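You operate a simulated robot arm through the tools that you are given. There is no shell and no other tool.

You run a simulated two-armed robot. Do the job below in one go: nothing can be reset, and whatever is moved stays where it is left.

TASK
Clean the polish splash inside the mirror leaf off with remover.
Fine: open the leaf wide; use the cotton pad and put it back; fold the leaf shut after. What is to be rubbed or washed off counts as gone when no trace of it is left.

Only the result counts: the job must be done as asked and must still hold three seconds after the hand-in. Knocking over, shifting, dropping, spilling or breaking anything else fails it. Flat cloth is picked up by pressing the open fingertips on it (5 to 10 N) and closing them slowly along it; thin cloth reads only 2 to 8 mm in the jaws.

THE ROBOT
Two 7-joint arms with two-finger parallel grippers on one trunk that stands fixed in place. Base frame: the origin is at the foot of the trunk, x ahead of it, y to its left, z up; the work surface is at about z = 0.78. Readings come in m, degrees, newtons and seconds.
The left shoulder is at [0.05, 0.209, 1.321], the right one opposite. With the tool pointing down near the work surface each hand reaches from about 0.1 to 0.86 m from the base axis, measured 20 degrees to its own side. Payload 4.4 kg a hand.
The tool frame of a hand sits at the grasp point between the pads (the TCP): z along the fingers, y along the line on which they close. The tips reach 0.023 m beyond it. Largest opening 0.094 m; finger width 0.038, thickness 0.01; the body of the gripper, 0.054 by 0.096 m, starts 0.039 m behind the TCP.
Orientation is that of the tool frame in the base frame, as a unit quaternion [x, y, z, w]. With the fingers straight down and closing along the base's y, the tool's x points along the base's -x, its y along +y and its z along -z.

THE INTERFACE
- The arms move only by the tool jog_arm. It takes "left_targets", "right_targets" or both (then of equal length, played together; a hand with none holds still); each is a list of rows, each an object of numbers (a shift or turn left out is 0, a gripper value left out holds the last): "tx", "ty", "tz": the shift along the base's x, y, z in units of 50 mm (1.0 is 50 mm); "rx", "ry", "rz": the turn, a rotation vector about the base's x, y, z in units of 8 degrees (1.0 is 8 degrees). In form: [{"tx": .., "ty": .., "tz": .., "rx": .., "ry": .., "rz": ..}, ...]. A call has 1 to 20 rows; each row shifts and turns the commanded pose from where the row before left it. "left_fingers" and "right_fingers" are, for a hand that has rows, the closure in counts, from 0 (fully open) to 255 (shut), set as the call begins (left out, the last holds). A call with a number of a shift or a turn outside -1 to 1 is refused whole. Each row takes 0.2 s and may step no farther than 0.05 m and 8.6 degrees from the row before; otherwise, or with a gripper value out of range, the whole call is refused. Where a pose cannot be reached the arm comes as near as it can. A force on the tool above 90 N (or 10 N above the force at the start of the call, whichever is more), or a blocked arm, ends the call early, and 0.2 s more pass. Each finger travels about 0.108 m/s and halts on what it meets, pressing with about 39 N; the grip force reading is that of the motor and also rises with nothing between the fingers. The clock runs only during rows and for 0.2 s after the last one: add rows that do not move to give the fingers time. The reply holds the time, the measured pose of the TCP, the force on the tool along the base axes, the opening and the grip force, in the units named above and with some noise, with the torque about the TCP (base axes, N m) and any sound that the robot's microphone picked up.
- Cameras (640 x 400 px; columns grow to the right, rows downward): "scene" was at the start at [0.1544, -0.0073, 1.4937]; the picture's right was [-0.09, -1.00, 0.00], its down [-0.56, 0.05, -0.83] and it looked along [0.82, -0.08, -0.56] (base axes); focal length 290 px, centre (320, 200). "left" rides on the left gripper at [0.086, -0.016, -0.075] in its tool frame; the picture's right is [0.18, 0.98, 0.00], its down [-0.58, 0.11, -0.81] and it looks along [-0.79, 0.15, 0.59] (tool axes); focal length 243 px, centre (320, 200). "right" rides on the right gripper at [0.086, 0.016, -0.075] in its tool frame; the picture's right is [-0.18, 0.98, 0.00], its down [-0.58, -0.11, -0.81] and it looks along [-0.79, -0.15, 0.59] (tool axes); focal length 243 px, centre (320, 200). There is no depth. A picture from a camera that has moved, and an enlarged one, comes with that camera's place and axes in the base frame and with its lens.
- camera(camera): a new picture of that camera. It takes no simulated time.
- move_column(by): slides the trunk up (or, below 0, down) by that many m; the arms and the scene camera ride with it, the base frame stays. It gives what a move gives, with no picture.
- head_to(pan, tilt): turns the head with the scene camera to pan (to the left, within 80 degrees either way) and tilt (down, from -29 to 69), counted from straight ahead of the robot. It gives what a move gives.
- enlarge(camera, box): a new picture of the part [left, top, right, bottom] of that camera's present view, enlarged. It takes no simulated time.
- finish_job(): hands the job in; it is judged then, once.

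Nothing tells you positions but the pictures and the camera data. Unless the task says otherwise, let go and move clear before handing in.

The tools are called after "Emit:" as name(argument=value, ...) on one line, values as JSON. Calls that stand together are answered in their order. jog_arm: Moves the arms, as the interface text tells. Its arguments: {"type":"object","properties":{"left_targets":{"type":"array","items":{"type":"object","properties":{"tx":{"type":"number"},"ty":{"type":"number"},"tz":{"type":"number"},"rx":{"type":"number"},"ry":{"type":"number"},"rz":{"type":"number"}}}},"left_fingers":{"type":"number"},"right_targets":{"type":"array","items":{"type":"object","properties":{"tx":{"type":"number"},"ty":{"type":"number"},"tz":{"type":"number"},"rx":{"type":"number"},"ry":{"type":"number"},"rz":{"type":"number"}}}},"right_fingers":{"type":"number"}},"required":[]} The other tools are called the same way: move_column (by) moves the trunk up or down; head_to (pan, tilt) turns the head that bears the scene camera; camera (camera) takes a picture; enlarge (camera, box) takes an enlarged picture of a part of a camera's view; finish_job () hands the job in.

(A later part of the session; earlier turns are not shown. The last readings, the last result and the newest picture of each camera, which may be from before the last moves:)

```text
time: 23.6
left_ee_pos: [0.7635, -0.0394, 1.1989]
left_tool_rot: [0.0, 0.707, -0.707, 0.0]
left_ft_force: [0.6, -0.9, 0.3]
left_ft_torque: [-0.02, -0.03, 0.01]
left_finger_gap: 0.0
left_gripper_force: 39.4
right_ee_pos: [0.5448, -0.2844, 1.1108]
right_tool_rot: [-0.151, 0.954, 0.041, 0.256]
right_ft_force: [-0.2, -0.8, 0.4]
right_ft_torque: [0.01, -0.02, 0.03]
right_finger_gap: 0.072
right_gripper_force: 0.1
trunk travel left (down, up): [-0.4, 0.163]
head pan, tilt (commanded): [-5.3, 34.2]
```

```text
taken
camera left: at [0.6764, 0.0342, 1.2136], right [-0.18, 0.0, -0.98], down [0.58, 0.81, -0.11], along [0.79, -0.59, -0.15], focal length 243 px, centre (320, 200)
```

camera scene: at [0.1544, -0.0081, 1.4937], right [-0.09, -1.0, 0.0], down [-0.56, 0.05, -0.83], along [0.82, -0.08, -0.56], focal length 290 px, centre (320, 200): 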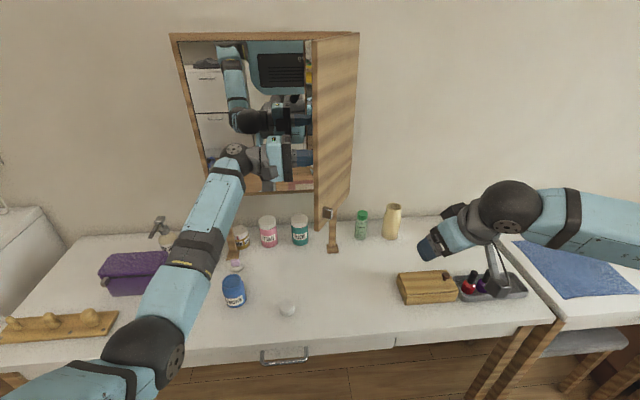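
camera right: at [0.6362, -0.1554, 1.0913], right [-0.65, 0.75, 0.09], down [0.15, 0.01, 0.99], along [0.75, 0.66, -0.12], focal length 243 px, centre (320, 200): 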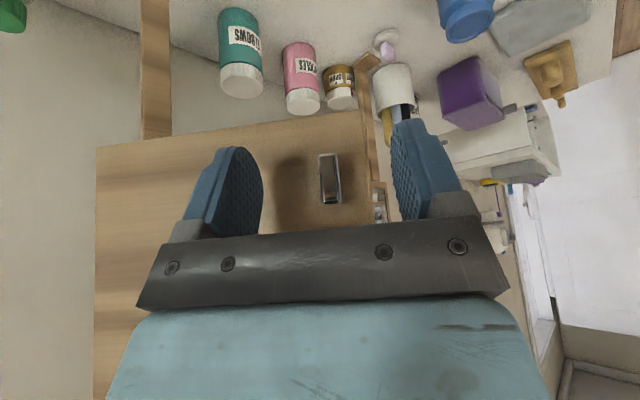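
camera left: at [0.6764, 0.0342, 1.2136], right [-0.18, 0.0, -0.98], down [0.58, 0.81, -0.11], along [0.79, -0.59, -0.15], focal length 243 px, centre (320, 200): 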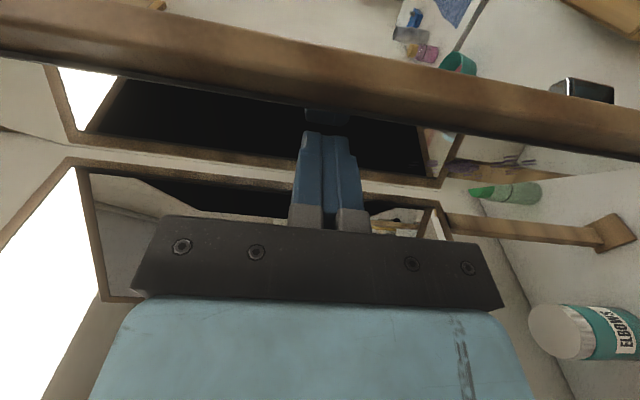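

The leaf is moving with almost no resistance. I'll keep pushing to the right.

Emit:
jog_arm(left_targets=[{"ty": -0.4}, {"ty": -0.4}, {"ty": -0.4}, {"ty": -0.4}, {"ty": -0.4}])

Emit:
camera(camera="scene")

Emit:
camera(camera="left")

```text
time: 24.8
left_ee_pos: [0.763, -0.14, 1.1975]
left_tool_rot: [0.0, 0.707, -0.707, 0.0]
left_ft_force: [0.1, -0.2, 0.4]
left_ft_torque: [0.0, -0.01, 0.02]
left_finger_gap: 0.0
left_gripper_force: 38.7
right_ee_pos: [0.545, -0.2845, 1.1099]
right_tool_rot: [-0.152, 0.954, 0.041, 0.256]
right_ft_force: [0.0, -0.2, -0.3]
right_ft_torque: [0.0, -0.01, -0.04]
right_finger_gap: 0.0717
right_gripper_force: 0.1
trunk travel left (down, up): [-0.4, 0.163]
head pan, tilt (commanded): [-5.3, 34.2]
```

```text
taken
camera scene: at [0.1543, -0.0079, 1.4937], right [-0.09, -1.0, 0.0], down [-0.56, 0.05, -0.83], along [0.82, -0.08, -0.56], focal length 290 px, centre (320, 200)
```

scene: 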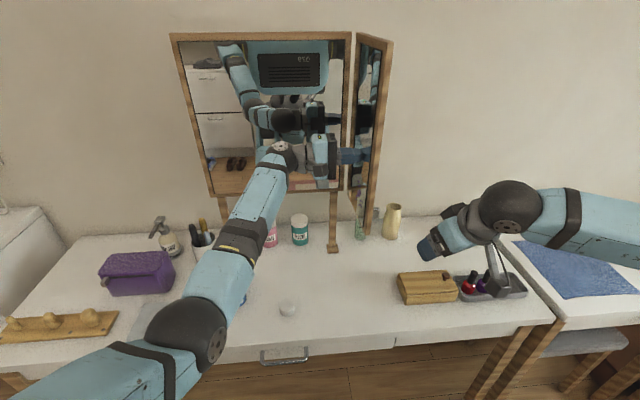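

```text
taken
camera left: at [0.6766, -0.0663, 1.2142], right [-0.18, 0.0, -0.98], down [0.58, 0.81, -0.11], along [0.79, -0.59, -0.15], focal length 243 px, centre (320, 200)
```

left: 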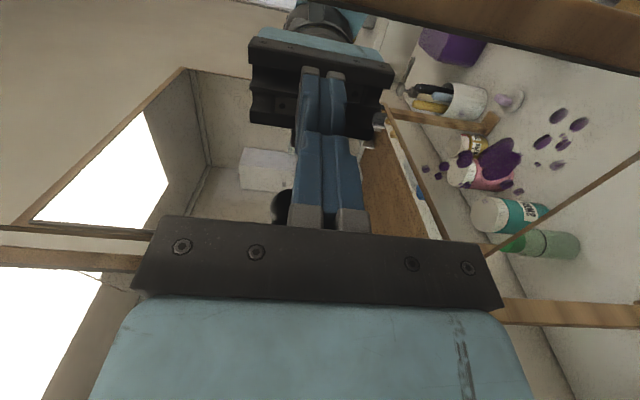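

The leaf is just past 90 degrees and the splash shows clearly on the lower inner glass. I'll keep pushing gently to open it wide, watching the force.

Emit:
jog_arm(left_targets=[{"ty": -0.3}, {"ty": -0.3}, {"ty": -0.3}, {"ty": -0.3}])

Emit:
camera(camera="scene")

```text
time: 25.5
left_ee_pos: [0.7665, -0.1525, 1.1978]
left_tool_rot: [0.005, -0.706, 0.708, -0.007]
left_ft_force: [-15.2, 64.7, 0.0]
left_ft_torque: [-0.06, 0.58, 0.91]
left_finger_gap: 0.0
left_gripper_force: 38.8
right_ee_pos: [0.5395, -0.278, 1.1158]
right_tool_rot: [-0.152, 0.953, 0.037, 0.258]
right_ft_force: [-0.4, -1.3, 0.2]
right_ft_torque: [0.04, -0.02, 0.01]
right_finger_gap: 0.0722
right_gripper_force: 0.0
trunk travel left (down, up): [-0.4, 0.163]
head pan, tilt (commanded): [-5.3, 34.2]
stopped in row 3 (left hand): the force on the tool passed its limit at 101 N (the readings are from after the stop); the commanded pose is now the measured one
```

```text
taken
camera scene: at [0.147, 0.0, 1.4948], right [-0.09, -1.0, 0.01], down [-0.55, 0.05, -0.83], along [0.83, -0.08, -0.56], focal length 290 px, centre (320, 200)
```

scene: 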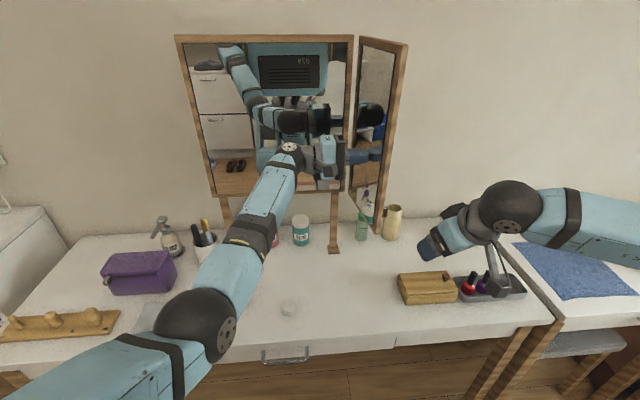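

The leaf met its stop at roughly 105-110 degrees, so it is open wide. I'll back the left hand off right away and check that the stand didn't shift.

Emit:
jog_arm(left_targets=[{"ty": 0.4}, {"ty": 0.6, "tx": -0.2}, {"ty": 0.8, "tx": -0.4}, {"ty": 0.8, "tx": -0.4}, {}])

Emit:
camera(camera="scene")

Emit:
camera(camera="left")

```text
time: 26.7
left_ee_pos: [0.7169, -0.0364, 1.1941]
left_tool_rot: [-0.004, 0.709, -0.705, 0.001]
left_ft_force: [1.0, -0.1, -0.2]
left_ft_torque: [-0.02, -0.02, -0.01]
left_finger_gap: 0.0
left_gripper_force: 38.6
right_ee_pos: [0.5452, -0.2846, 1.109]
right_tool_rot: [-0.152, 0.954, 0.041, 0.256]
right_ft_force: [-1.0, -1.0, -0.3]
right_ft_torque: [0.0, 0.03, 0.04]
right_finger_gap: 0.0719
right_gripper_force: 0.0
trunk travel left (down, up): [-0.4, 0.163]
head pan, tilt (commanded): [-5.3, 34.2]
```

```text
taken
camera scene: at [0.1547, -0.0082, 1.4937], right [-0.09, -1.0, 0.0], down [-0.56, 0.05, -0.83], along [0.82, -0.08, -0.56], focal length 290 px, centre (320, 200)
```

scene: 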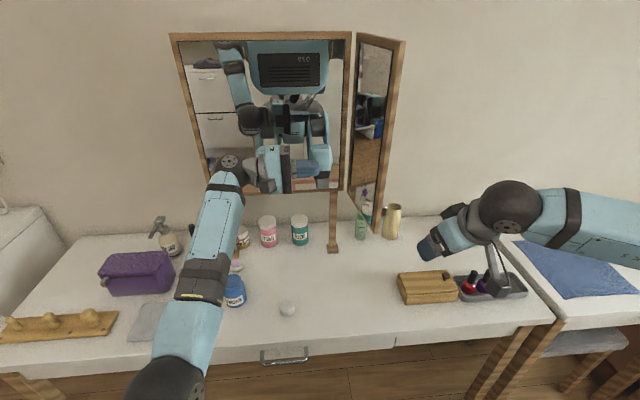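

```text
taken
camera left: at [0.6302, 0.036, 1.2106], right [-0.19, 0.0, -0.98], down [0.58, 0.81, -0.11], along [0.8, -0.59, -0.15], focal length 243 px, centre (320, 200)
```

left: 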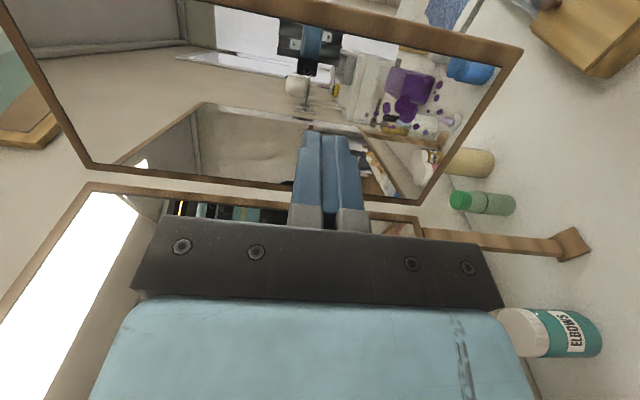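

The stand looks unmoved and the leaf stays wide open. I'll zoom in from both cameras to measure the leaf and the splash.

Emit:
enlarge(camera="scene", box=[330, 130, 430, 245])

Emit:
enlarge(camera="left", box=[340, 20, 540, 220])

Emit:
enlarge(camera="scene", box=[335, 20, 425, 130])

```text
3.48 times, centred on (380, 188) of scene
camera zoom: at [0.1547, -0.0082, 1.4937], right [-0.09, -1.0, 0.0], down [-0.56, 0.05, -0.83], along [0.82, -0.08, -0.56], focal length 1010 px, centre (111, 244)
```

zoom: 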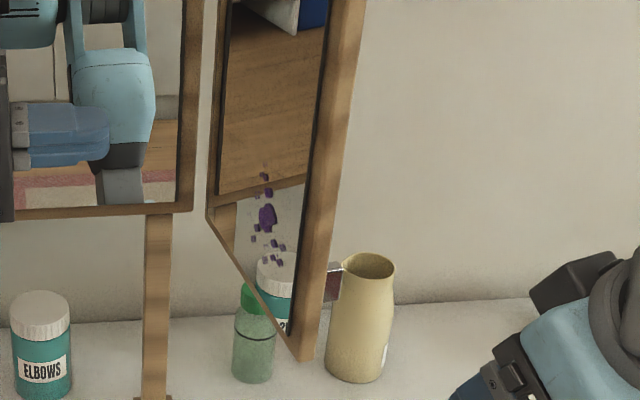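

```text
2.00 times, centred on (440, 120) of left
camera zoom: at [0.6302, 0.036, 1.2106], right [-0.19, 0.0, -0.98], down [0.58, 0.81, -0.11], along [0.8, -0.59, -0.15], focal length 485 px, centre (80, 360)
```

zoom: 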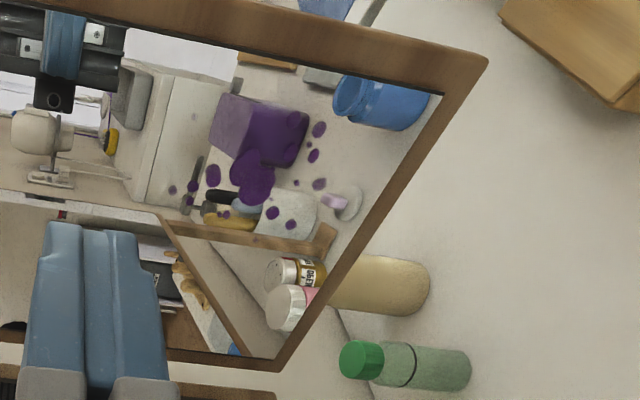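

```text
3.64 times, centred on (380, 75) of scene
camera zoom: at [0.1547, -0.0082, 1.4937], right [-0.09, -1.0, 0.0], down [-0.56, 0.05, -0.83], along [0.82, -0.08, -0.56], focal length 1056 px, centre (102, 654)
```

zoom: 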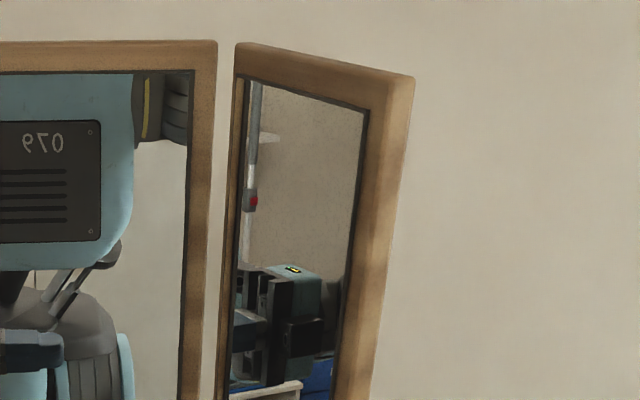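

The stop holds the leaf at about 99 degrees; its inner glass runs from about [0.878, -0.158] to [0.684, -0.188], and the splash spans about x 0.72-0.78, z 1.06-1.145. Now I'll turn the left hand back down and hover in front of the pad.

Emit:
jog_arm(left_targets=[{"tx": 0.038, "ty": 0.39, "tz": -0.24, "rx": 0.9375}, {"tx": 0.038, "ty": 0.39, "tz": -0.24, "rx": 0.9375}, {"tx": 0.038, "ty": 0.39, "tz": -0.24, "rx": 0.9375}, {"tx": 0.038, "ty": 0.39, "tz": -0.24, "rx": 0.9375}, {"tx": 0.038, "ty": 0.39, "tz": -0.24, "rx": 0.9375}, {"tx": 0.038, "ty": 0.39, "tz": -0.24, "rx": 0.9375}, {"tx": 0.038, "ty": 0.39, "tz": -0.24, "rx": 0.9375}, {"tx": 0.038, "ty": 0.39, "tz": -0.24, "rx": 0.9375}, {"tx": 0.038, "ty": 0.39, "tz": -0.24, "rx": 0.9375}, {"tx": 0.038, "ty": 0.39, "tz": -0.24, "rx": 0.9375}, {"tx": 0.038, "ty": 0.39, "tz": -0.24, "rx": 0.9375}, {"tx": 0.038, "ty": 0.39, "tz": -0.24, "rx": 0.9375}], left_fingers=106)

Emit:
camera(camera="left")

Emit:
camera(camera="scene")

```text
time: 29.3
left_ee_pos: [0.74, 0.1988, 1.05]
left_tool_rot: [-0.001, 1.0, 0.002, 0.004]
left_ft_force: [0.2, 0.6, -0.2]
left_ft_torque: [0.04, 0.01, 0.01]
left_finger_gap: 0.0549
left_gripper_force: 0.0
right_ee_pos: [0.5453, -0.2842, 1.1099]
right_tool_rot: [-0.151, 0.954, 0.04, 0.256]
right_ft_force: [-0.8, -0.3, -0.2]
right_ft_torque: [-0.01, 0.01, 0.01]
right_finger_gap: 0.0718
right_gripper_force: 0.0
trunk travel left (down, up): [-0.4, 0.163]
head pan, tilt (commanded): [-5.3, 34.2]
```

```text
taken
camera left: at [0.6529, 0.1808, 1.1238], right [-0.19, 0.98, 0.0], down [0.58, 0.11, 0.81], along [0.8, 0.15, -0.59], focal length 243 px, centre (320, 200)
```

left: 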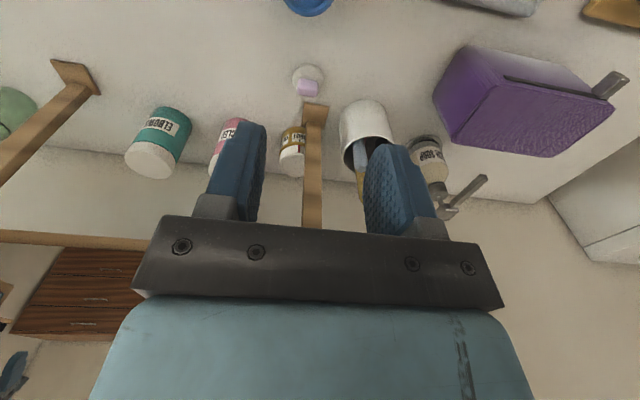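

```text
taken
camera scene: at [0.1546, -0.0072, 1.4937], right [-0.09, -1.0, 0.0], down [-0.56, 0.05, -0.83], along [0.82, -0.08, -0.56], focal length 290 px, centre (320, 200)
```

scene: 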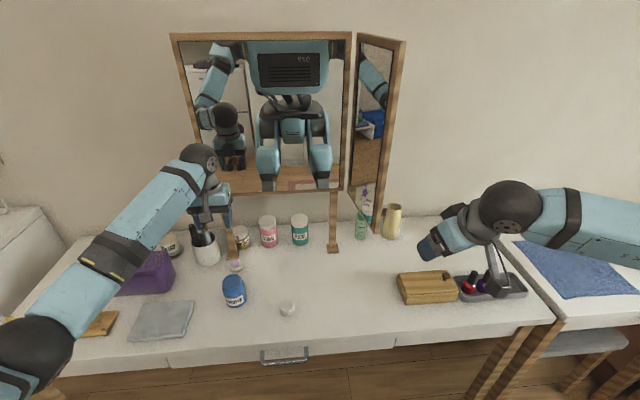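

Emit:
enlarge(camera="left", box=[270, 50, 345, 125])

Emit:
enlarge(camera="scene", box=[180, 130, 280, 310])

```text
5.33 times, centred on (308, 88) of left
camera zoom: at [0.6529, 0.1808, 1.1238], right [-0.19, 0.98, 0.0], down [0.58, 0.11, 0.81], along [0.8, 0.15, -0.59], focal length 1294 px, centre (387, 800)
```

zoom: 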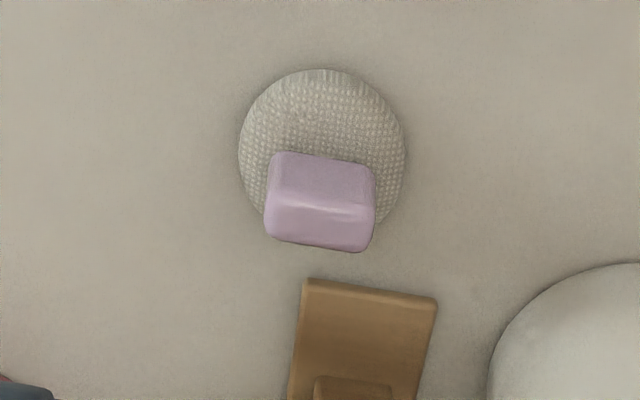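

```text
2.22 times, centred on (230, 220) of scene
camera zoom: at [0.1546, -0.0072, 1.4937], right [-0.09, -1.0, 0.0], down [-0.56, 0.05, -0.83], along [0.82, -0.08, -0.56], focal length 645 px, centre (520, 156)
```

zoom: 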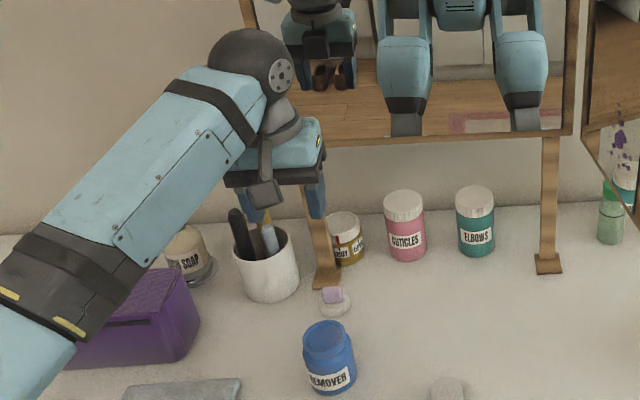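

The tab's centre is near [0.831, 0.197] with its top near z 0.82, and the brush cup and jar leave just enough room. I'll tilt slightly (8 degrees) and come down in stages with the fingers 55 mm open.

Emit:
jog_arm(left_targets=[{"tx": 0.3, "tz": -0.8, "ry": -0.5}, {"tx": 0.3, "tz": -0.8, "ry": -0.5}, {"tz": -0.9, "ty": -0.02}, {"tz": -0.9, "ty": -0.02}, {"tx": 0.5}, {}])

Emit:
camera(camera="left")

Emit:
enlarge(camera="scene", box=[160, 150, 300, 310])

```text
time: 30.7
left_ee_pos: [0.795, 0.1992, 0.8794]
left_tool_rot: [-0.002, 0.997, 0.002, 0.073]
left_ft_force: [-0.7, 1.0, 0.0]
left_ft_torque: [-0.04, 0.0, -0.03]
left_finger_gap: 0.055
left_gripper_force: 0.0
right_ee_pos: [0.5457, -0.2826, 1.1104]
right_tool_rot: [-0.151, 0.954, 0.04, 0.256]
right_ft_force: [-0.3, -0.1, -0.4]
right_ft_torque: [-0.01, -0.03, -0.01]
right_finger_gap: 0.0722
right_gripper_force: 0.1
trunk travel left (down, up): [-0.4, 0.163]
head pan, tilt (commanded): [-5.3, 34.2]
```

```text
taken
camera left: at [0.6984, 0.1802, 0.9401], right [-0.19, 0.98, -0.02], down [0.46, 0.11, 0.88], along [0.87, 0.15, -0.47], focal length 243 px, centre (320, 200)
```

left: 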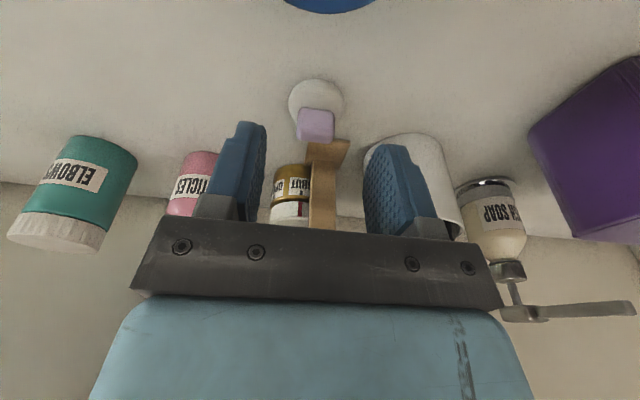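

```text
2.50 times, centred on (230, 230) of scene
camera zoom: at [0.1542, -0.0066, 1.4938], right [-0.09, -1.0, 0.0], down [-0.56, 0.05, -0.83], along [0.82, -0.08, -0.56], focal length 726 px, centre (545, 125)
```

zoom: 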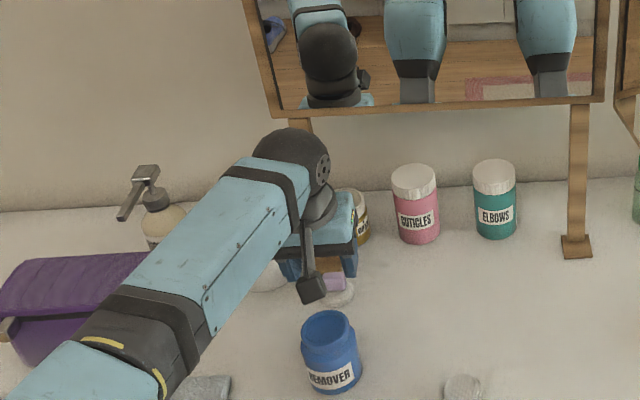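

Emit:
enlarge(camera="left", box=[270, 65, 370, 155])

```text
4.44 times, centred on (320, 110) of left
camera zoom: at [0.6984, 0.1802, 0.9401], right [-0.19, 0.98, -0.02], down [0.46, 0.11, 0.88], along [0.87, 0.15, -0.47], focal length 1078 px, centre (320, 600)
```

zoom: 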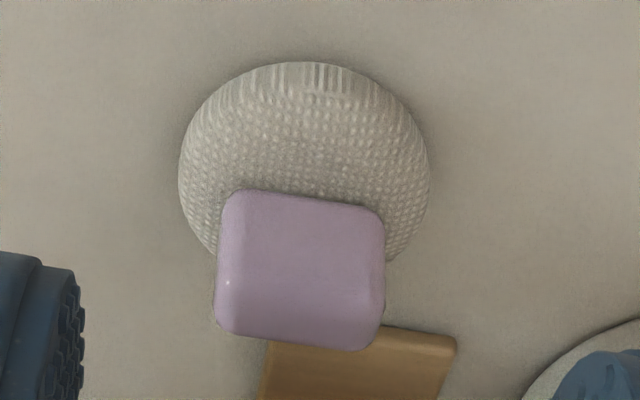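

The tab measures about x 0.826-0.838, y 0.183-0.212, z 0.797-0.82. I'll move over it and descend so the fingertips straddle it just above the cotton.

Emit:
jog_arm(left_targets=[{"tx": 0.34, "ty": -0.02}, {"tx": 0.34, "ty": -0.02}, {"tz": -0.35}, {"tz": -0.35}, {"tz": -0.31}, {}])

Emit:
camera(camera="left")

Emit:
enlarge(camera="scene", box=[180, 180, 300, 310])

```text
time: 32.1
left_ee_pos: [0.819, 0.1927, 0.833]
left_tool_rot: [-0.002, 0.997, 0.002, 0.073]
left_ft_force: [0.9, 0.1, -0.5]
left_ft_torque: [0.0, -0.02, 0.03]
left_finger_gap: 0.0548
left_gripper_force: 0.2
left hand out of reach, approached as far as the arm can: row 4, 5
right_ee_pos: [0.5438, -0.2841, 1.1109]
right_tool_rot: [-0.151, 0.954, 0.041, 0.256]
right_ft_force: [-0.6, 0.7, 0.7]
right_ft_torque: [0.01, -0.01, 0.02]
right_finger_gap: 0.072
right_gripper_force: 0.0
trunk travel left (down, up): [-0.4, 0.163]
head pan, tilt (commanded): [-5.3, 34.2]
```

```text
taken
camera left: at [0.7211, 0.175, 0.8932], right [-0.19, 0.98, -0.02], down [0.46, 0.11, 0.88], along [0.87, 0.15, -0.47], focal length 243 px, centre (320, 200)
```

left: 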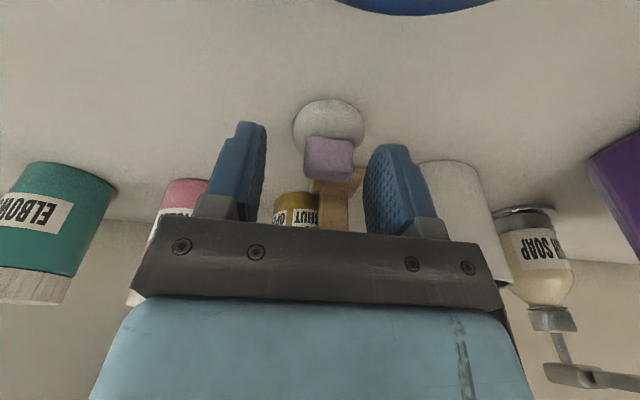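

```text
3.08 times, centred on (240, 245) of scene
camera zoom: at [0.1542, -0.0082, 1.4938], right [-0.09, -1.0, 0.0], down [-0.56, 0.05, -0.83], along [0.82, -0.08, -0.56], focal length 893 px, centre (566, 62)
```

zoom: 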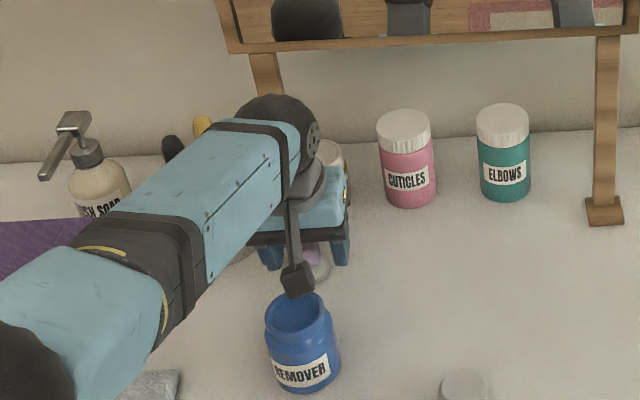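

The pad is at the edge of the left arm's reach with the trunk this high. I'll rise, lower the trunk by 0.12 m for more reach, and come down again.

Emit:
jog_arm(left_targets=[{"tz": 0.5}, {"tz": 0.8, "tx": -0.1}, {"tz": 0.8, "tx": -0.3}, {"tz": 0.8, "tx": -0.3}, {"tz": 0.4}, {}])

Emit:
move_column(by=-0.12)

Emit:
camera(camera="scene")

Emit:
camera(camera="left")

```text
time: 33.5
left_ee_pos: [0.7816, 0.1958, 0.9977]
left_tool_rot: [-0.001, 0.997, 0.001, 0.073]
left_ft_force: [0.8, 0.7, -0.5]
left_ft_torque: [-0.02, 0.0, 0.03]
left_finger_gap: 0.0551
left_gripper_force: 0.1
right_ee_pos: [0.5458, -0.2835, 1.1105]
right_tool_rot: [-0.151, 0.954, 0.041, 0.256]
right_ft_force: [-1.4, 0.1, -0.5]
right_ft_torque: [0.01, 0.02, 0.01]
right_finger_gap: 0.0721
right_gripper_force: 0.0
trunk travel left (down, up): [-0.4, 0.163]
head pan, tilt (commanded): [-5.3, 34.2]
```

```text
time: 35.0
left_ee_pos: [0.7817, 0.1954, 0.8777]
left_tool_rot: [-0.002, 0.997, 0.002, 0.073]
left_ft_force: [0.3, 0.5, 0.6]
left_ft_torque: [0.0, -0.03, -0.04]
left_finger_gap: 0.0548
left_gripper_force: 0.0
right_ee_pos: [0.5439, -0.2837, 0.9922]
right_tool_rot: [-0.151, 0.954, 0.04, 0.256]
right_ft_force: [0.1, -0.1, 0.1]
right_ft_torque: [0.0, -0.03, 0.02]
right_finger_gap: 0.0719
right_gripper_force: 0.2
trunk travel left (down, up): [-0.28, 0.283]
head pan, tilt (commanded): [-5.3, 34.2]
```

```text
taken
camera scene: at [0.1541, -0.0072, 1.3738], right [-0.09, -1.0, 0.0], down [-0.56, 0.05, -0.83], along [0.82, -0.08, -0.56], focal length 290 px, centre (320, 200)
```

scene: 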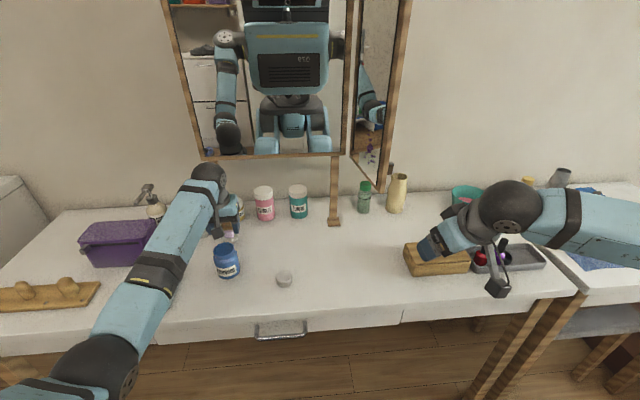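

```text
taken
camera left: at [0.6857, 0.1762, 0.9378], right [-0.19, 0.98, -0.02], down [0.46, 0.11, 0.88], along [0.87, 0.15, -0.47], focal length 243 px, centre (320, 200)
```

left: 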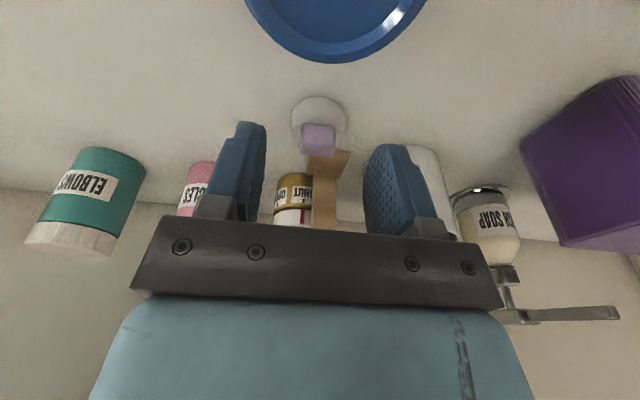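

The trunk is lower now and everything is clear. Moving over the tab and down again.

Emit:
jog_arm(left_targets=[{"tx": 0.47, "ty": 0.015}, {"tx": 0.47, "ty": 0.015}, {"tz": -0.35}, {"tz": -0.35}, {"tz": -0.3}, {}])

Emit:
camera(camera="left")

Emit:
enlarge(camera="scene", box=[170, 150, 290, 290])

```text
time: 36.4
left_ee_pos: [0.8302, 0.1973, 0.8275]
left_tool_rot: [-0.001, 0.997, 0.001, 0.073]
left_ft_force: [-0.3, -0.2, -0.7]
left_ft_torque: [0.0, 0.01, 0.03]
left_finger_gap: 0.0548
left_gripper_force: 0.1
right_ee_pos: [0.5453, -0.2832, 0.9907]
right_tool_rot: [-0.152, 0.954, 0.041, 0.256]
right_ft_force: [-0.3, -0.4, -0.6]
right_ft_torque: [0.0, 0.0, -0.04]
right_finger_gap: 0.0719
right_gripper_force: 0.1
trunk travel left (down, up): [-0.28, 0.283]
head pan, tilt (commanded): [-5.3, 34.2]
```

```text
taken
camera left: at [0.733, 0.1783, 0.888], right [-0.19, 0.98, -0.02], down [0.46, 0.11, 0.88], along [0.87, 0.15, -0.47], focal length 243 px, centre (320, 200)
```

left: 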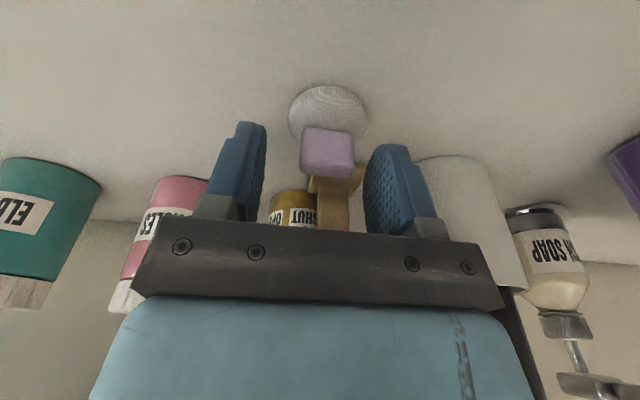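

```text
2.86 times, centred on (230, 220) of scene
camera zoom: at [0.1543, -0.0074, 1.3738], right [-0.09, -1.0, 0.0], down [-0.56, 0.05, -0.83], along [0.82, -0.08, -0.56], focal length 830 px, centre (577, 143)
```

zoom: 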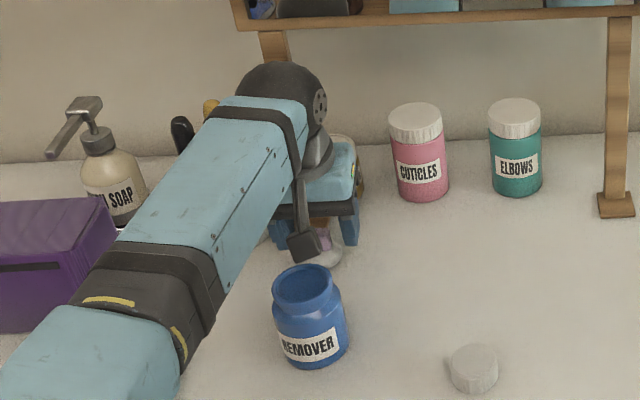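

The tab is between the fingertips. Closing on it.

Emit:
jog_arm(left_targets=[{"ty": 0.01}, {}, {}, {}], left_fingers=255)

Emit:
camera(camera="left")

```text
time: 37.4
left_ee_pos: [0.8303, 0.1965, 0.8272]
left_tool_rot: [-0.002, 0.997, 0.002, 0.073]
left_ft_force: [0.1, -0.3, 0.5]
left_ft_torque: [-0.03, -0.02, -0.03]
left_finger_gap: 0.0262
left_gripper_force: 39.3
right_ee_pos: [0.5448, -0.2838, 0.9911]
right_tool_rot: [-0.151, 0.954, 0.04, 0.255]
right_ft_force: [-0.4, 0.1, -1.4]
right_ft_torque: [0.0, -0.01, -0.03]
right_finger_gap: 0.0717
right_gripper_force: 0.1
trunk travel left (down, up): [-0.28, 0.283]
head pan, tilt (commanded): [-5.3, 34.2]
```

```text
taken
camera left: at [0.7329, 0.1784, 0.888], right [-0.19, 0.98, -0.02], down [0.46, 0.11, 0.88], along [0.87, 0.15, -0.47], focal length 243 px, centre (320, 200)
```

left: 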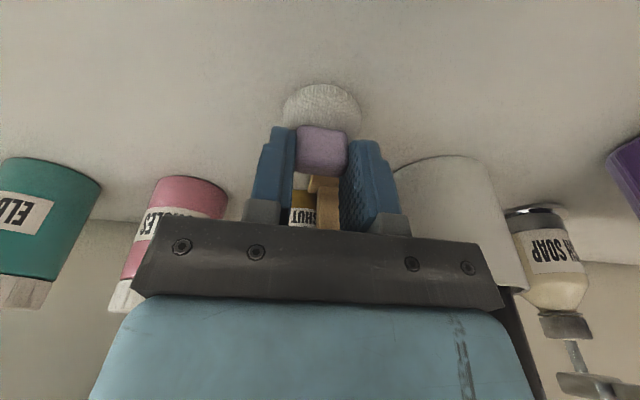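

The pad's tab is held (26 mm gap); when gripped it slid about 3 mm to the right, so I'll put it back at y +3 mm. Lifting it straight up and a bit back, then I'll look at the jar's mouth.

Emit:
jog_arm(left_targets=[{"tz": 0.3}, {"tz": 0.5}, {"tz": 0.6, "tx": -0.1}, {"tz": 0.7, "tx": -0.2}, {"tx": -0.3}, {}])

Emit:
camera(camera="left")

Emit:
enlarge(camera="scene", box=[195, 220, 265, 290])

Emit:
camera(camera="scene")

```text
time: 38.8
left_ee_pos: [0.7992, 0.1966, 0.9315]
left_tool_rot: [-0.002, 0.997, 0.002, 0.074]
left_ft_force: [0.1, 1.2, -0.1]
left_ft_torque: [0.0, 0.02, 0.02]
left_finger_gap: 0.0267
left_gripper_force: 39.2
right_ee_pos: [0.5455, -0.284, 0.9905]
right_tool_rot: [-0.151, 0.954, 0.041, 0.256]
right_ft_force: [0.4, 0.7, -0.1]
right_ft_torque: [0.02, 0.0, -0.04]
right_finger_gap: 0.072
right_gripper_force: 0.0
trunk travel left (down, up): [-0.28, 0.283]
head pan, tilt (commanded): [-5.3, 34.2]
```

```text
taken
camera left: at [0.7029, 0.1781, 0.9924], right [-0.19, 0.98, -0.02], down [0.46, 0.11, 0.88], along [0.87, 0.15, -0.47], focal length 243 px, centre (320, 200)
```

left: 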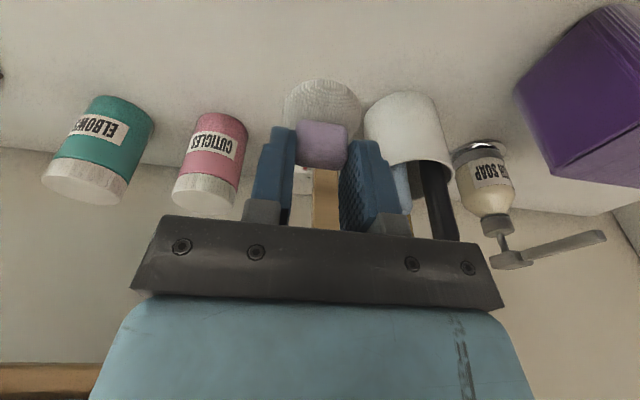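

```text
5.71 times, centred on (230, 255) of scene
camera zoom: at [0.1543, -0.0075, 1.3738], right [-0.09, -1.0, 0.0], down [-0.56, 0.05, -0.83], along [0.82, -0.08, -0.56], focal length 1659 px, centre (834, -114)
```

zoom: 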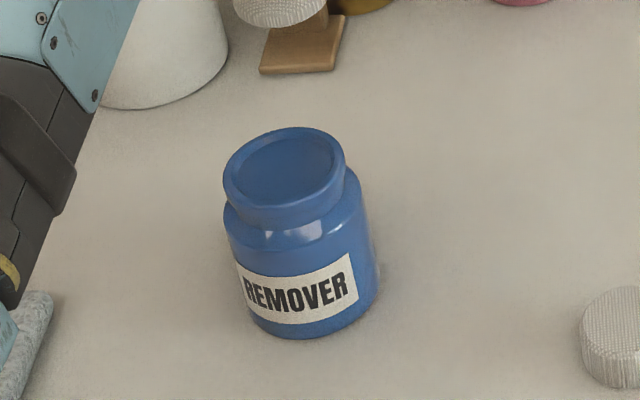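

```text
taken
camera scene: at [0.1543, -0.0075, 1.3738], right [-0.09, -1.0, 0.0], down [-0.56, 0.05, -0.83], along [0.82, -0.08, -0.56], focal length 290 px, centre (320, 200)
```

scene: 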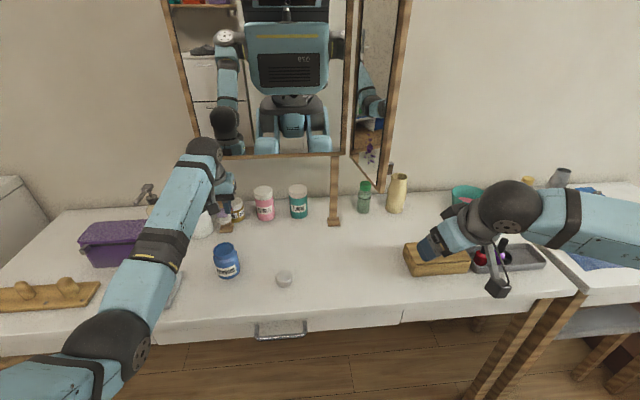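

The jar's centre now triangulates to about [0.7115, 0.1845], with the rim near z 0.858 and the liquid just below it. I'll carry the pad over the mouth, 25 mm above the rim, and check alignment.

Emit:
jog_arm(left_targets=[{"tx": -0.6, "ty": -0.08}, {"tx": -0.6, "ty": -0.08}, {"tx": -0.57, "ty": -0.08}, {}])

Emit:
enlarge(camera="scene", box=[185, 200, 275, 290])

Emit:
camera(camera="left")

Emit:
camera(camera="right")

```text
time: 39.8
left_ee_pos: [0.7119, 0.1849, 0.9319]
left_tool_rot: [-0.002, 0.997, 0.002, 0.072]
left_ft_force: [0.5, 0.3, -0.1]
left_ft_torque: [0.02, 0.01, 0.01]
left_finger_gap: 0.0264
left_gripper_force: 38.7
right_ee_pos: [0.5449, -0.2837, 0.9894]
right_tool_rot: [-0.151, 0.954, 0.041, 0.256]
right_ft_force: [-0.6, -0.4, -0.1]
right_ft_torque: [-0.01, 0.03, 0.0]
right_finger_gap: 0.0724
right_gripper_force: 0.0
trunk travel left (down, up): [-0.28, 0.283]
head pan, tilt (commanded): [-5.3, 34.2]
```

```text
4.44 times, centred on (230, 245) of scene
camera zoom: at [0.1547, -0.0073, 1.3737], right [-0.09, -1.0, 0.0], down [-0.56, 0.05, -0.83], along [0.82, -0.08, -0.56], focal length 1290 px, centre (720, 0)
```

zoom: 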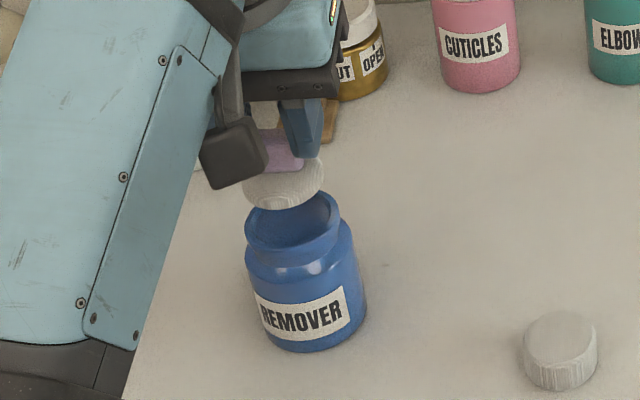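

```text
taken
camera left: at [0.6157, 0.1662, 0.9924], right [-0.19, 0.98, -0.02], down [0.46, 0.11, 0.88], along [0.87, 0.15, -0.47], focal length 243 px, centre (320, 200)
```

left: 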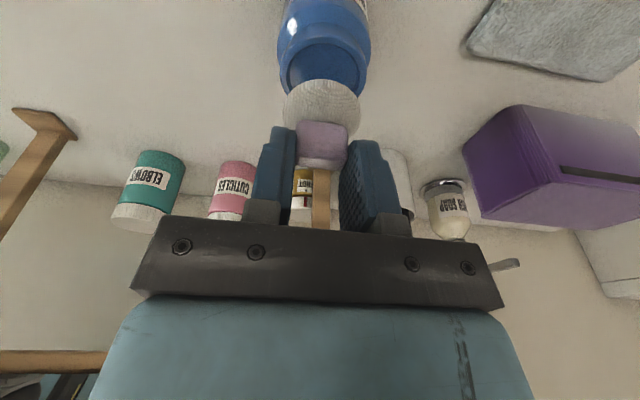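

```text
taken
camera right: at [0.4338, -0.3038, 1.0113], right [-0.15, 0.98, 0.09], down [0.13, -0.07, 0.99], along [0.98, 0.16, -0.12], focal length 243 px, centre (320, 200)
```

right: 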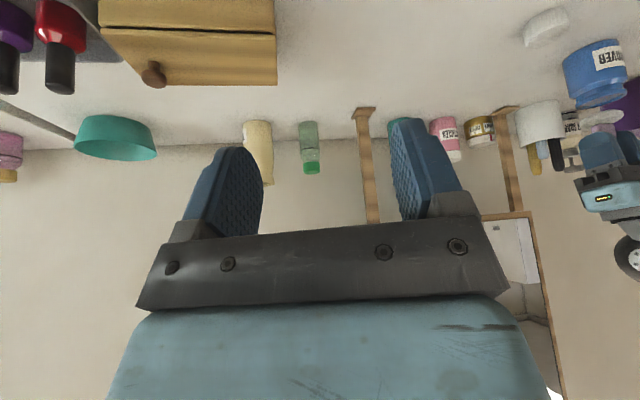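

Emit:
enlarge(camera="right", box=[550, 30, 640, 160])

Emit:
enlarge(camera="scene", box=[210, 225, 250, 265])

Emit:
enlarge(camera="left", box=[260, 20, 390, 150])

```text
3.08 times, centred on (595, 95) of right
camera zoom: at [0.4338, -0.3038, 1.0113], right [-0.15, 0.98, 0.09], down [0.13, -0.07, 0.99], along [0.98, 0.16, -0.12], focal length 746 px, centre (-526, 523)
```

zoom: 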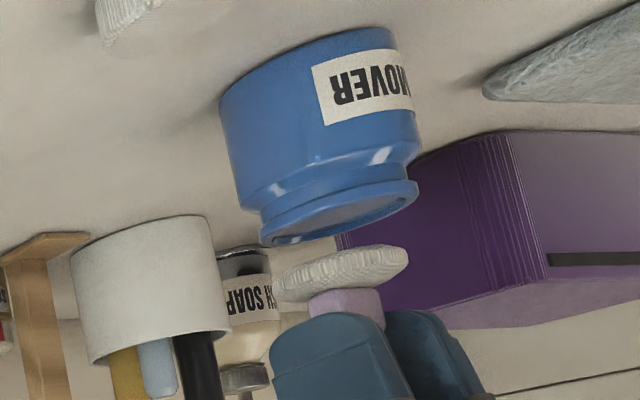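

```text
10.00 times, centred on (230, 245) of scene
camera zoom: at [0.1547, -0.0073, 1.3737], right [-0.09, -1.0, 0.0], down [-0.56, 0.05, -0.83], along [0.82, -0.08, -0.56], focal length 2904 px, centre (1220, -250)
```

zoom: 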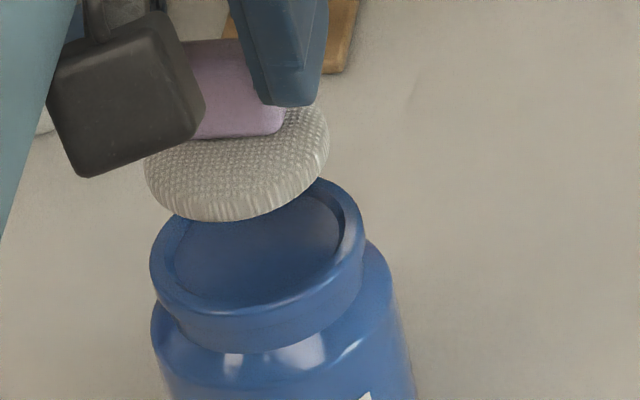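

```text
3.08 times, centred on (325, 85) of left
camera zoom: at [0.6157, 0.1662, 0.9924], right [-0.19, 0.98, -0.02], down [0.46, 0.11, 0.88], along [0.87, 0.15, -0.47], focal length 746 px, centre (305, 554)
```

zoom: 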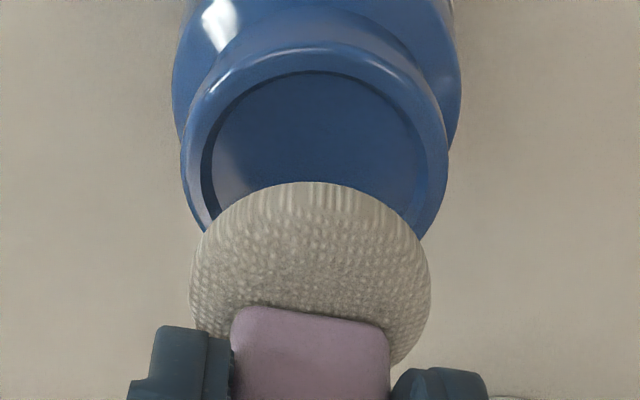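

The pad is level and concentric with the mouth to within about 2 mm; its underside is near z 0.880 and the rim near 0.857. I'll lower it to the rim, then in small steps into the liquid while watching the force.

Emit:
jog_arm(left_targets=[{"tx": -0.03, "tz": -0.2}, {"tz": -0.2}, {"tz": -0.06}, {}])

Emit:
enlarge(camera="right", box=[550, 30, 640, 160])

Emit:
enlarge(camera="scene", box=[205, 225, 255, 275])

```text
time: 40.8
left_ee_pos: [0.71, 0.1834, 0.9136]
left_tool_rot: [-0.002, 0.997, 0.002, 0.076]
left_ft_force: [6.2, 1.6, 25.7]
left_ft_torque: [0.04, -0.19, 0.0]
left_finger_gap: 0.0264
left_gripper_force: 38.7
right_ee_pos: [0.5433, -0.2838, 0.992]
right_tool_rot: [-0.152, 0.954, 0.04, 0.257]
right_ft_force: [-0.4, 0.3, 0.7]
right_ft_torque: [0.01, -0.03, 0.04]
right_finger_gap: 0.0718
right_gripper_force: 0.0
trunk travel left (down, up): [-0.28, 0.283]
head pan, tilt (commanded): [-5.3, 34.2]
```

```text
3.08 times, centred on (595, 95) of right
camera zoom: at [0.4319, -0.3043, 1.0126], right [-0.15, 0.98, 0.09], down [0.13, -0.07, 0.99], along [0.98, 0.16, -0.11], focal length 746 px, centre (-526, 523)
```

zoom: 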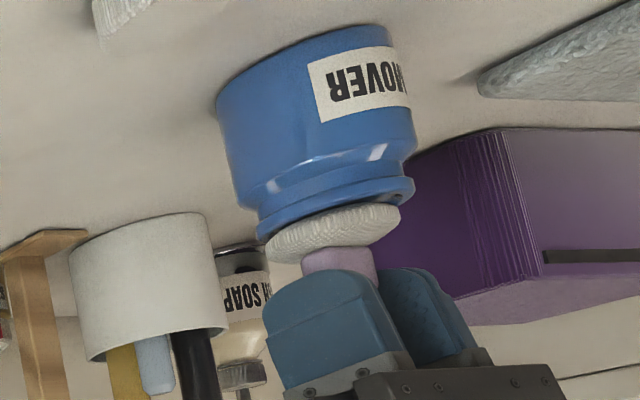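

```text
8.00 times, centred on (230, 250) of scene
camera zoom: at [0.1519, -0.008, 1.3744], right [-0.09, -1.0, 0.0], down [-0.56, 0.05, -0.83], along [0.82, -0.08, -0.56], focal length 2323 px, centre (1040, -200)
```

zoom: 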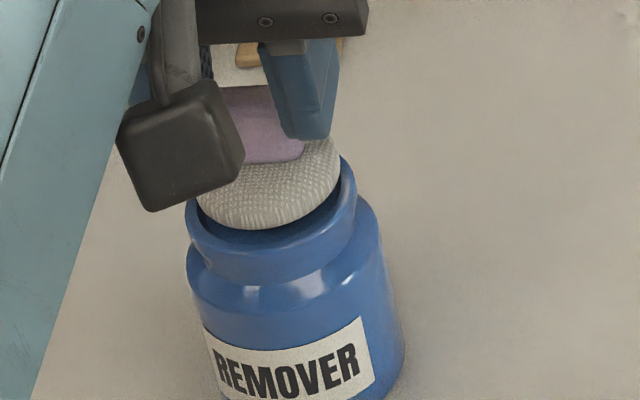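

The pad rests on the rim with about 25 N and doesn't go in flat. I'll lift it gently and look whether the cotton has taken up remover and the jar is undisturbed.

Emit:
jog_arm(left_targets=[{"tz": 0.1}, {"tz": 0.3}, {"tz": 0.4}, {}])

Emit:
enlarge(camera="right", box=[550, 30, 640, 160])

Emit:
enlarge(camera="scene", box=[205, 220, 255, 275])

Emit:
enlarge(camera="left", box=[260, 20, 390, 150])

```text
time: 41.8
left_ee_pos: [0.709, 0.1843, 0.9475]
left_tool_rot: [-0.003, 0.997, 0.002, 0.072]
left_ft_force: [0.2, 0.0, 0.1]
left_ft_torque: [0.0, 0.03, 0.01]
left_finger_gap: 0.0267
left_gripper_force: 38.3
right_ee_pos: [0.5442, -0.2843, 0.9895]
right_tool_rot: [-0.15, 0.954, 0.041, 0.256]
right_ft_force: [-0.3, 0.6, -0.7]
right_ft_torque: [0.0, -0.02, 0.01]
right_finger_gap: 0.0717
right_gripper_force: 0.1
trunk travel left (down, up): [-0.28, 0.283]
head pan, tilt (commanded): [-5.3, 34.2]
```

```text
3.08 times, centred on (595, 95) of right
camera zoom: at [0.4336, -0.3038, 1.0114], right [-0.15, 0.98, 0.09], down [0.13, -0.07, 0.99], along [0.98, 0.16, -0.12], focal length 746 px, centre (-526, 523)
```

zoom: 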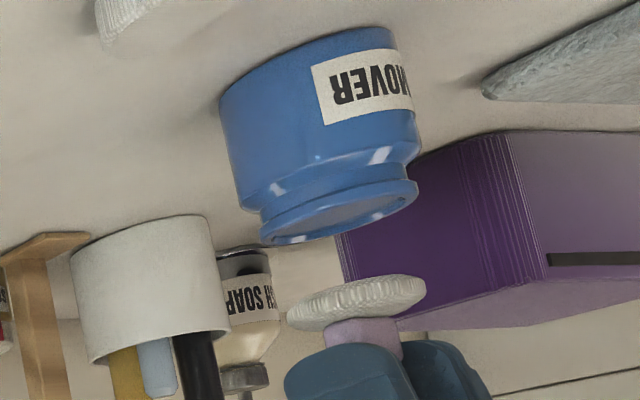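

```text
7.27 times, centred on (230, 248) of scene
camera zoom: at [0.1545, -0.0073, 1.3737], right [-0.09, -1.0, 0.0], down [-0.56, 0.05, -0.83], along [0.82, -0.08, -0.56], focal length 2112 px, centre (974, -146)
```

zoom: 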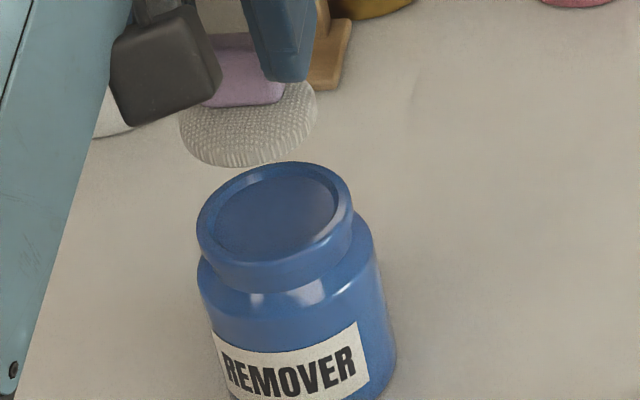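

```text
3.08 times, centred on (325, 85) of left
camera zoom: at [0.6122, 0.1662, 1.0089], right [-0.19, 0.98, -0.02], down [0.46, 0.11, 0.88], along [0.87, 0.15, -0.47], focal length 746 px, centre (305, 554)
```

zoom: 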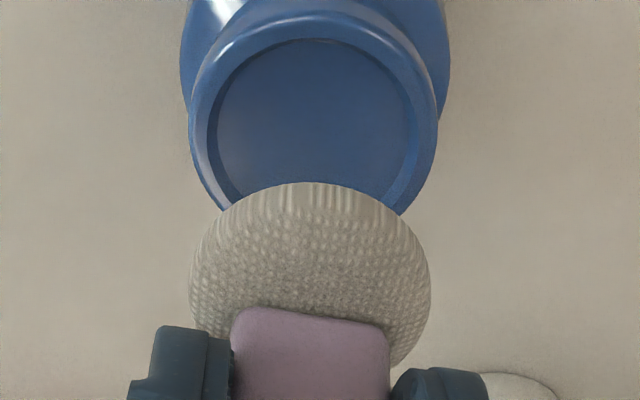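

The jar is undisturbed, but the cotton shows no clear sign of being wet, since flat it only sat on the rim. I'll tip the pad by 35 degrees so its near edge can dip into the liquid without touching the rim.

Emit:
jog_arm(left_targets=[{"tx": -0.05, "ry": -0.875}, {"tx": -0.05, "ry": -0.875}, {"tx": -0.06, "ry": -0.875}, {"tx": -0.06, "ry": -0.875}, {"tx": -0.06, "ry": -0.875}, {}])

Emit:
enlarge(camera="right", box=[530, 30, 640, 170])

Emit:
enlarge(camera="scene", box=[185, 200, 275, 290])

Emit:
camera(camera="left")

```text
time: 43.2
left_ee_pos: [0.6946, 0.1846, 0.9489]
left_tool_rot: [-0.002, 0.929, 0.002, 0.371]
left_ft_force: [0.6, 0.2, 0.3]
left_ft_torque: [0.01, -0.01, 0.02]
left_finger_gap: 0.0262
left_gripper_force: 39.4
right_ee_pos: [0.5455, -0.2843, 0.9895]
right_tool_rot: [-0.151, 0.954, 0.041, 0.256]
right_ft_force: [0.0, 0.6, -0.2]
right_ft_torque: [-0.01, -0.01, 0.03]
right_finger_gap: 0.0719
right_gripper_force: 0.1
trunk travel left (down, up): [-0.28, 0.283]
head pan, tilt (commanded): [-5.3, 34.2]
```

```text
2.86 times, centred on (585, 100) of right
camera zoom: at [0.4336, -0.3039, 1.0114], right [-0.15, 0.98, 0.09], down [0.13, -0.07, 0.99], along [0.98, 0.16, -0.12], focal length 693 px, centre (-437, 486)
```

zoom: 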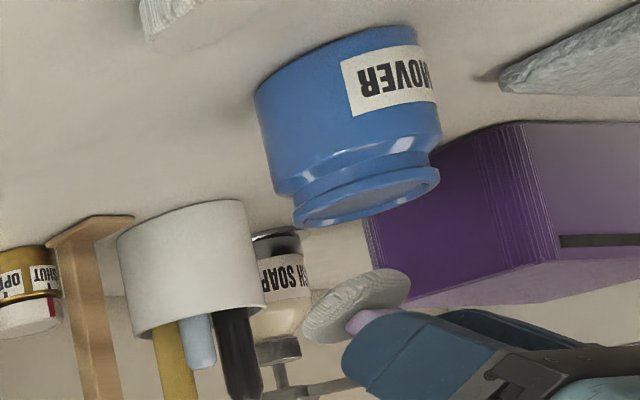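

```text
4.44 times, centred on (230, 245) of scene
camera zoom: at [0.1545, -0.0074, 1.3737], right [-0.09, -1.0, 0.0], down [-0.56, 0.05, -0.83], along [0.82, -0.08, -0.56], focal length 1290 px, centre (720, 0)
```

zoom: 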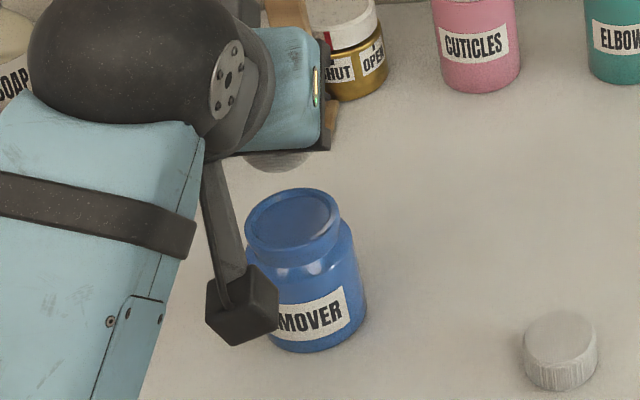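

```text
taken
camera left: at [0.5809, 0.1659, 0.9427], right [-0.14, 0.98, -0.13], down [-0.13, 0.11, 0.99], along [0.98, 0.15, 0.12], focal length 243 px, centre (320, 200)
```

left: 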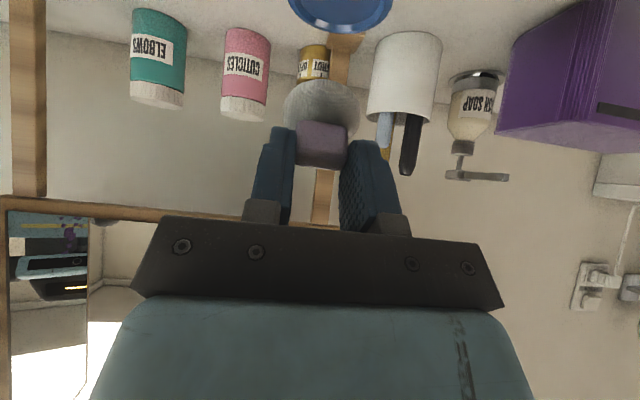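

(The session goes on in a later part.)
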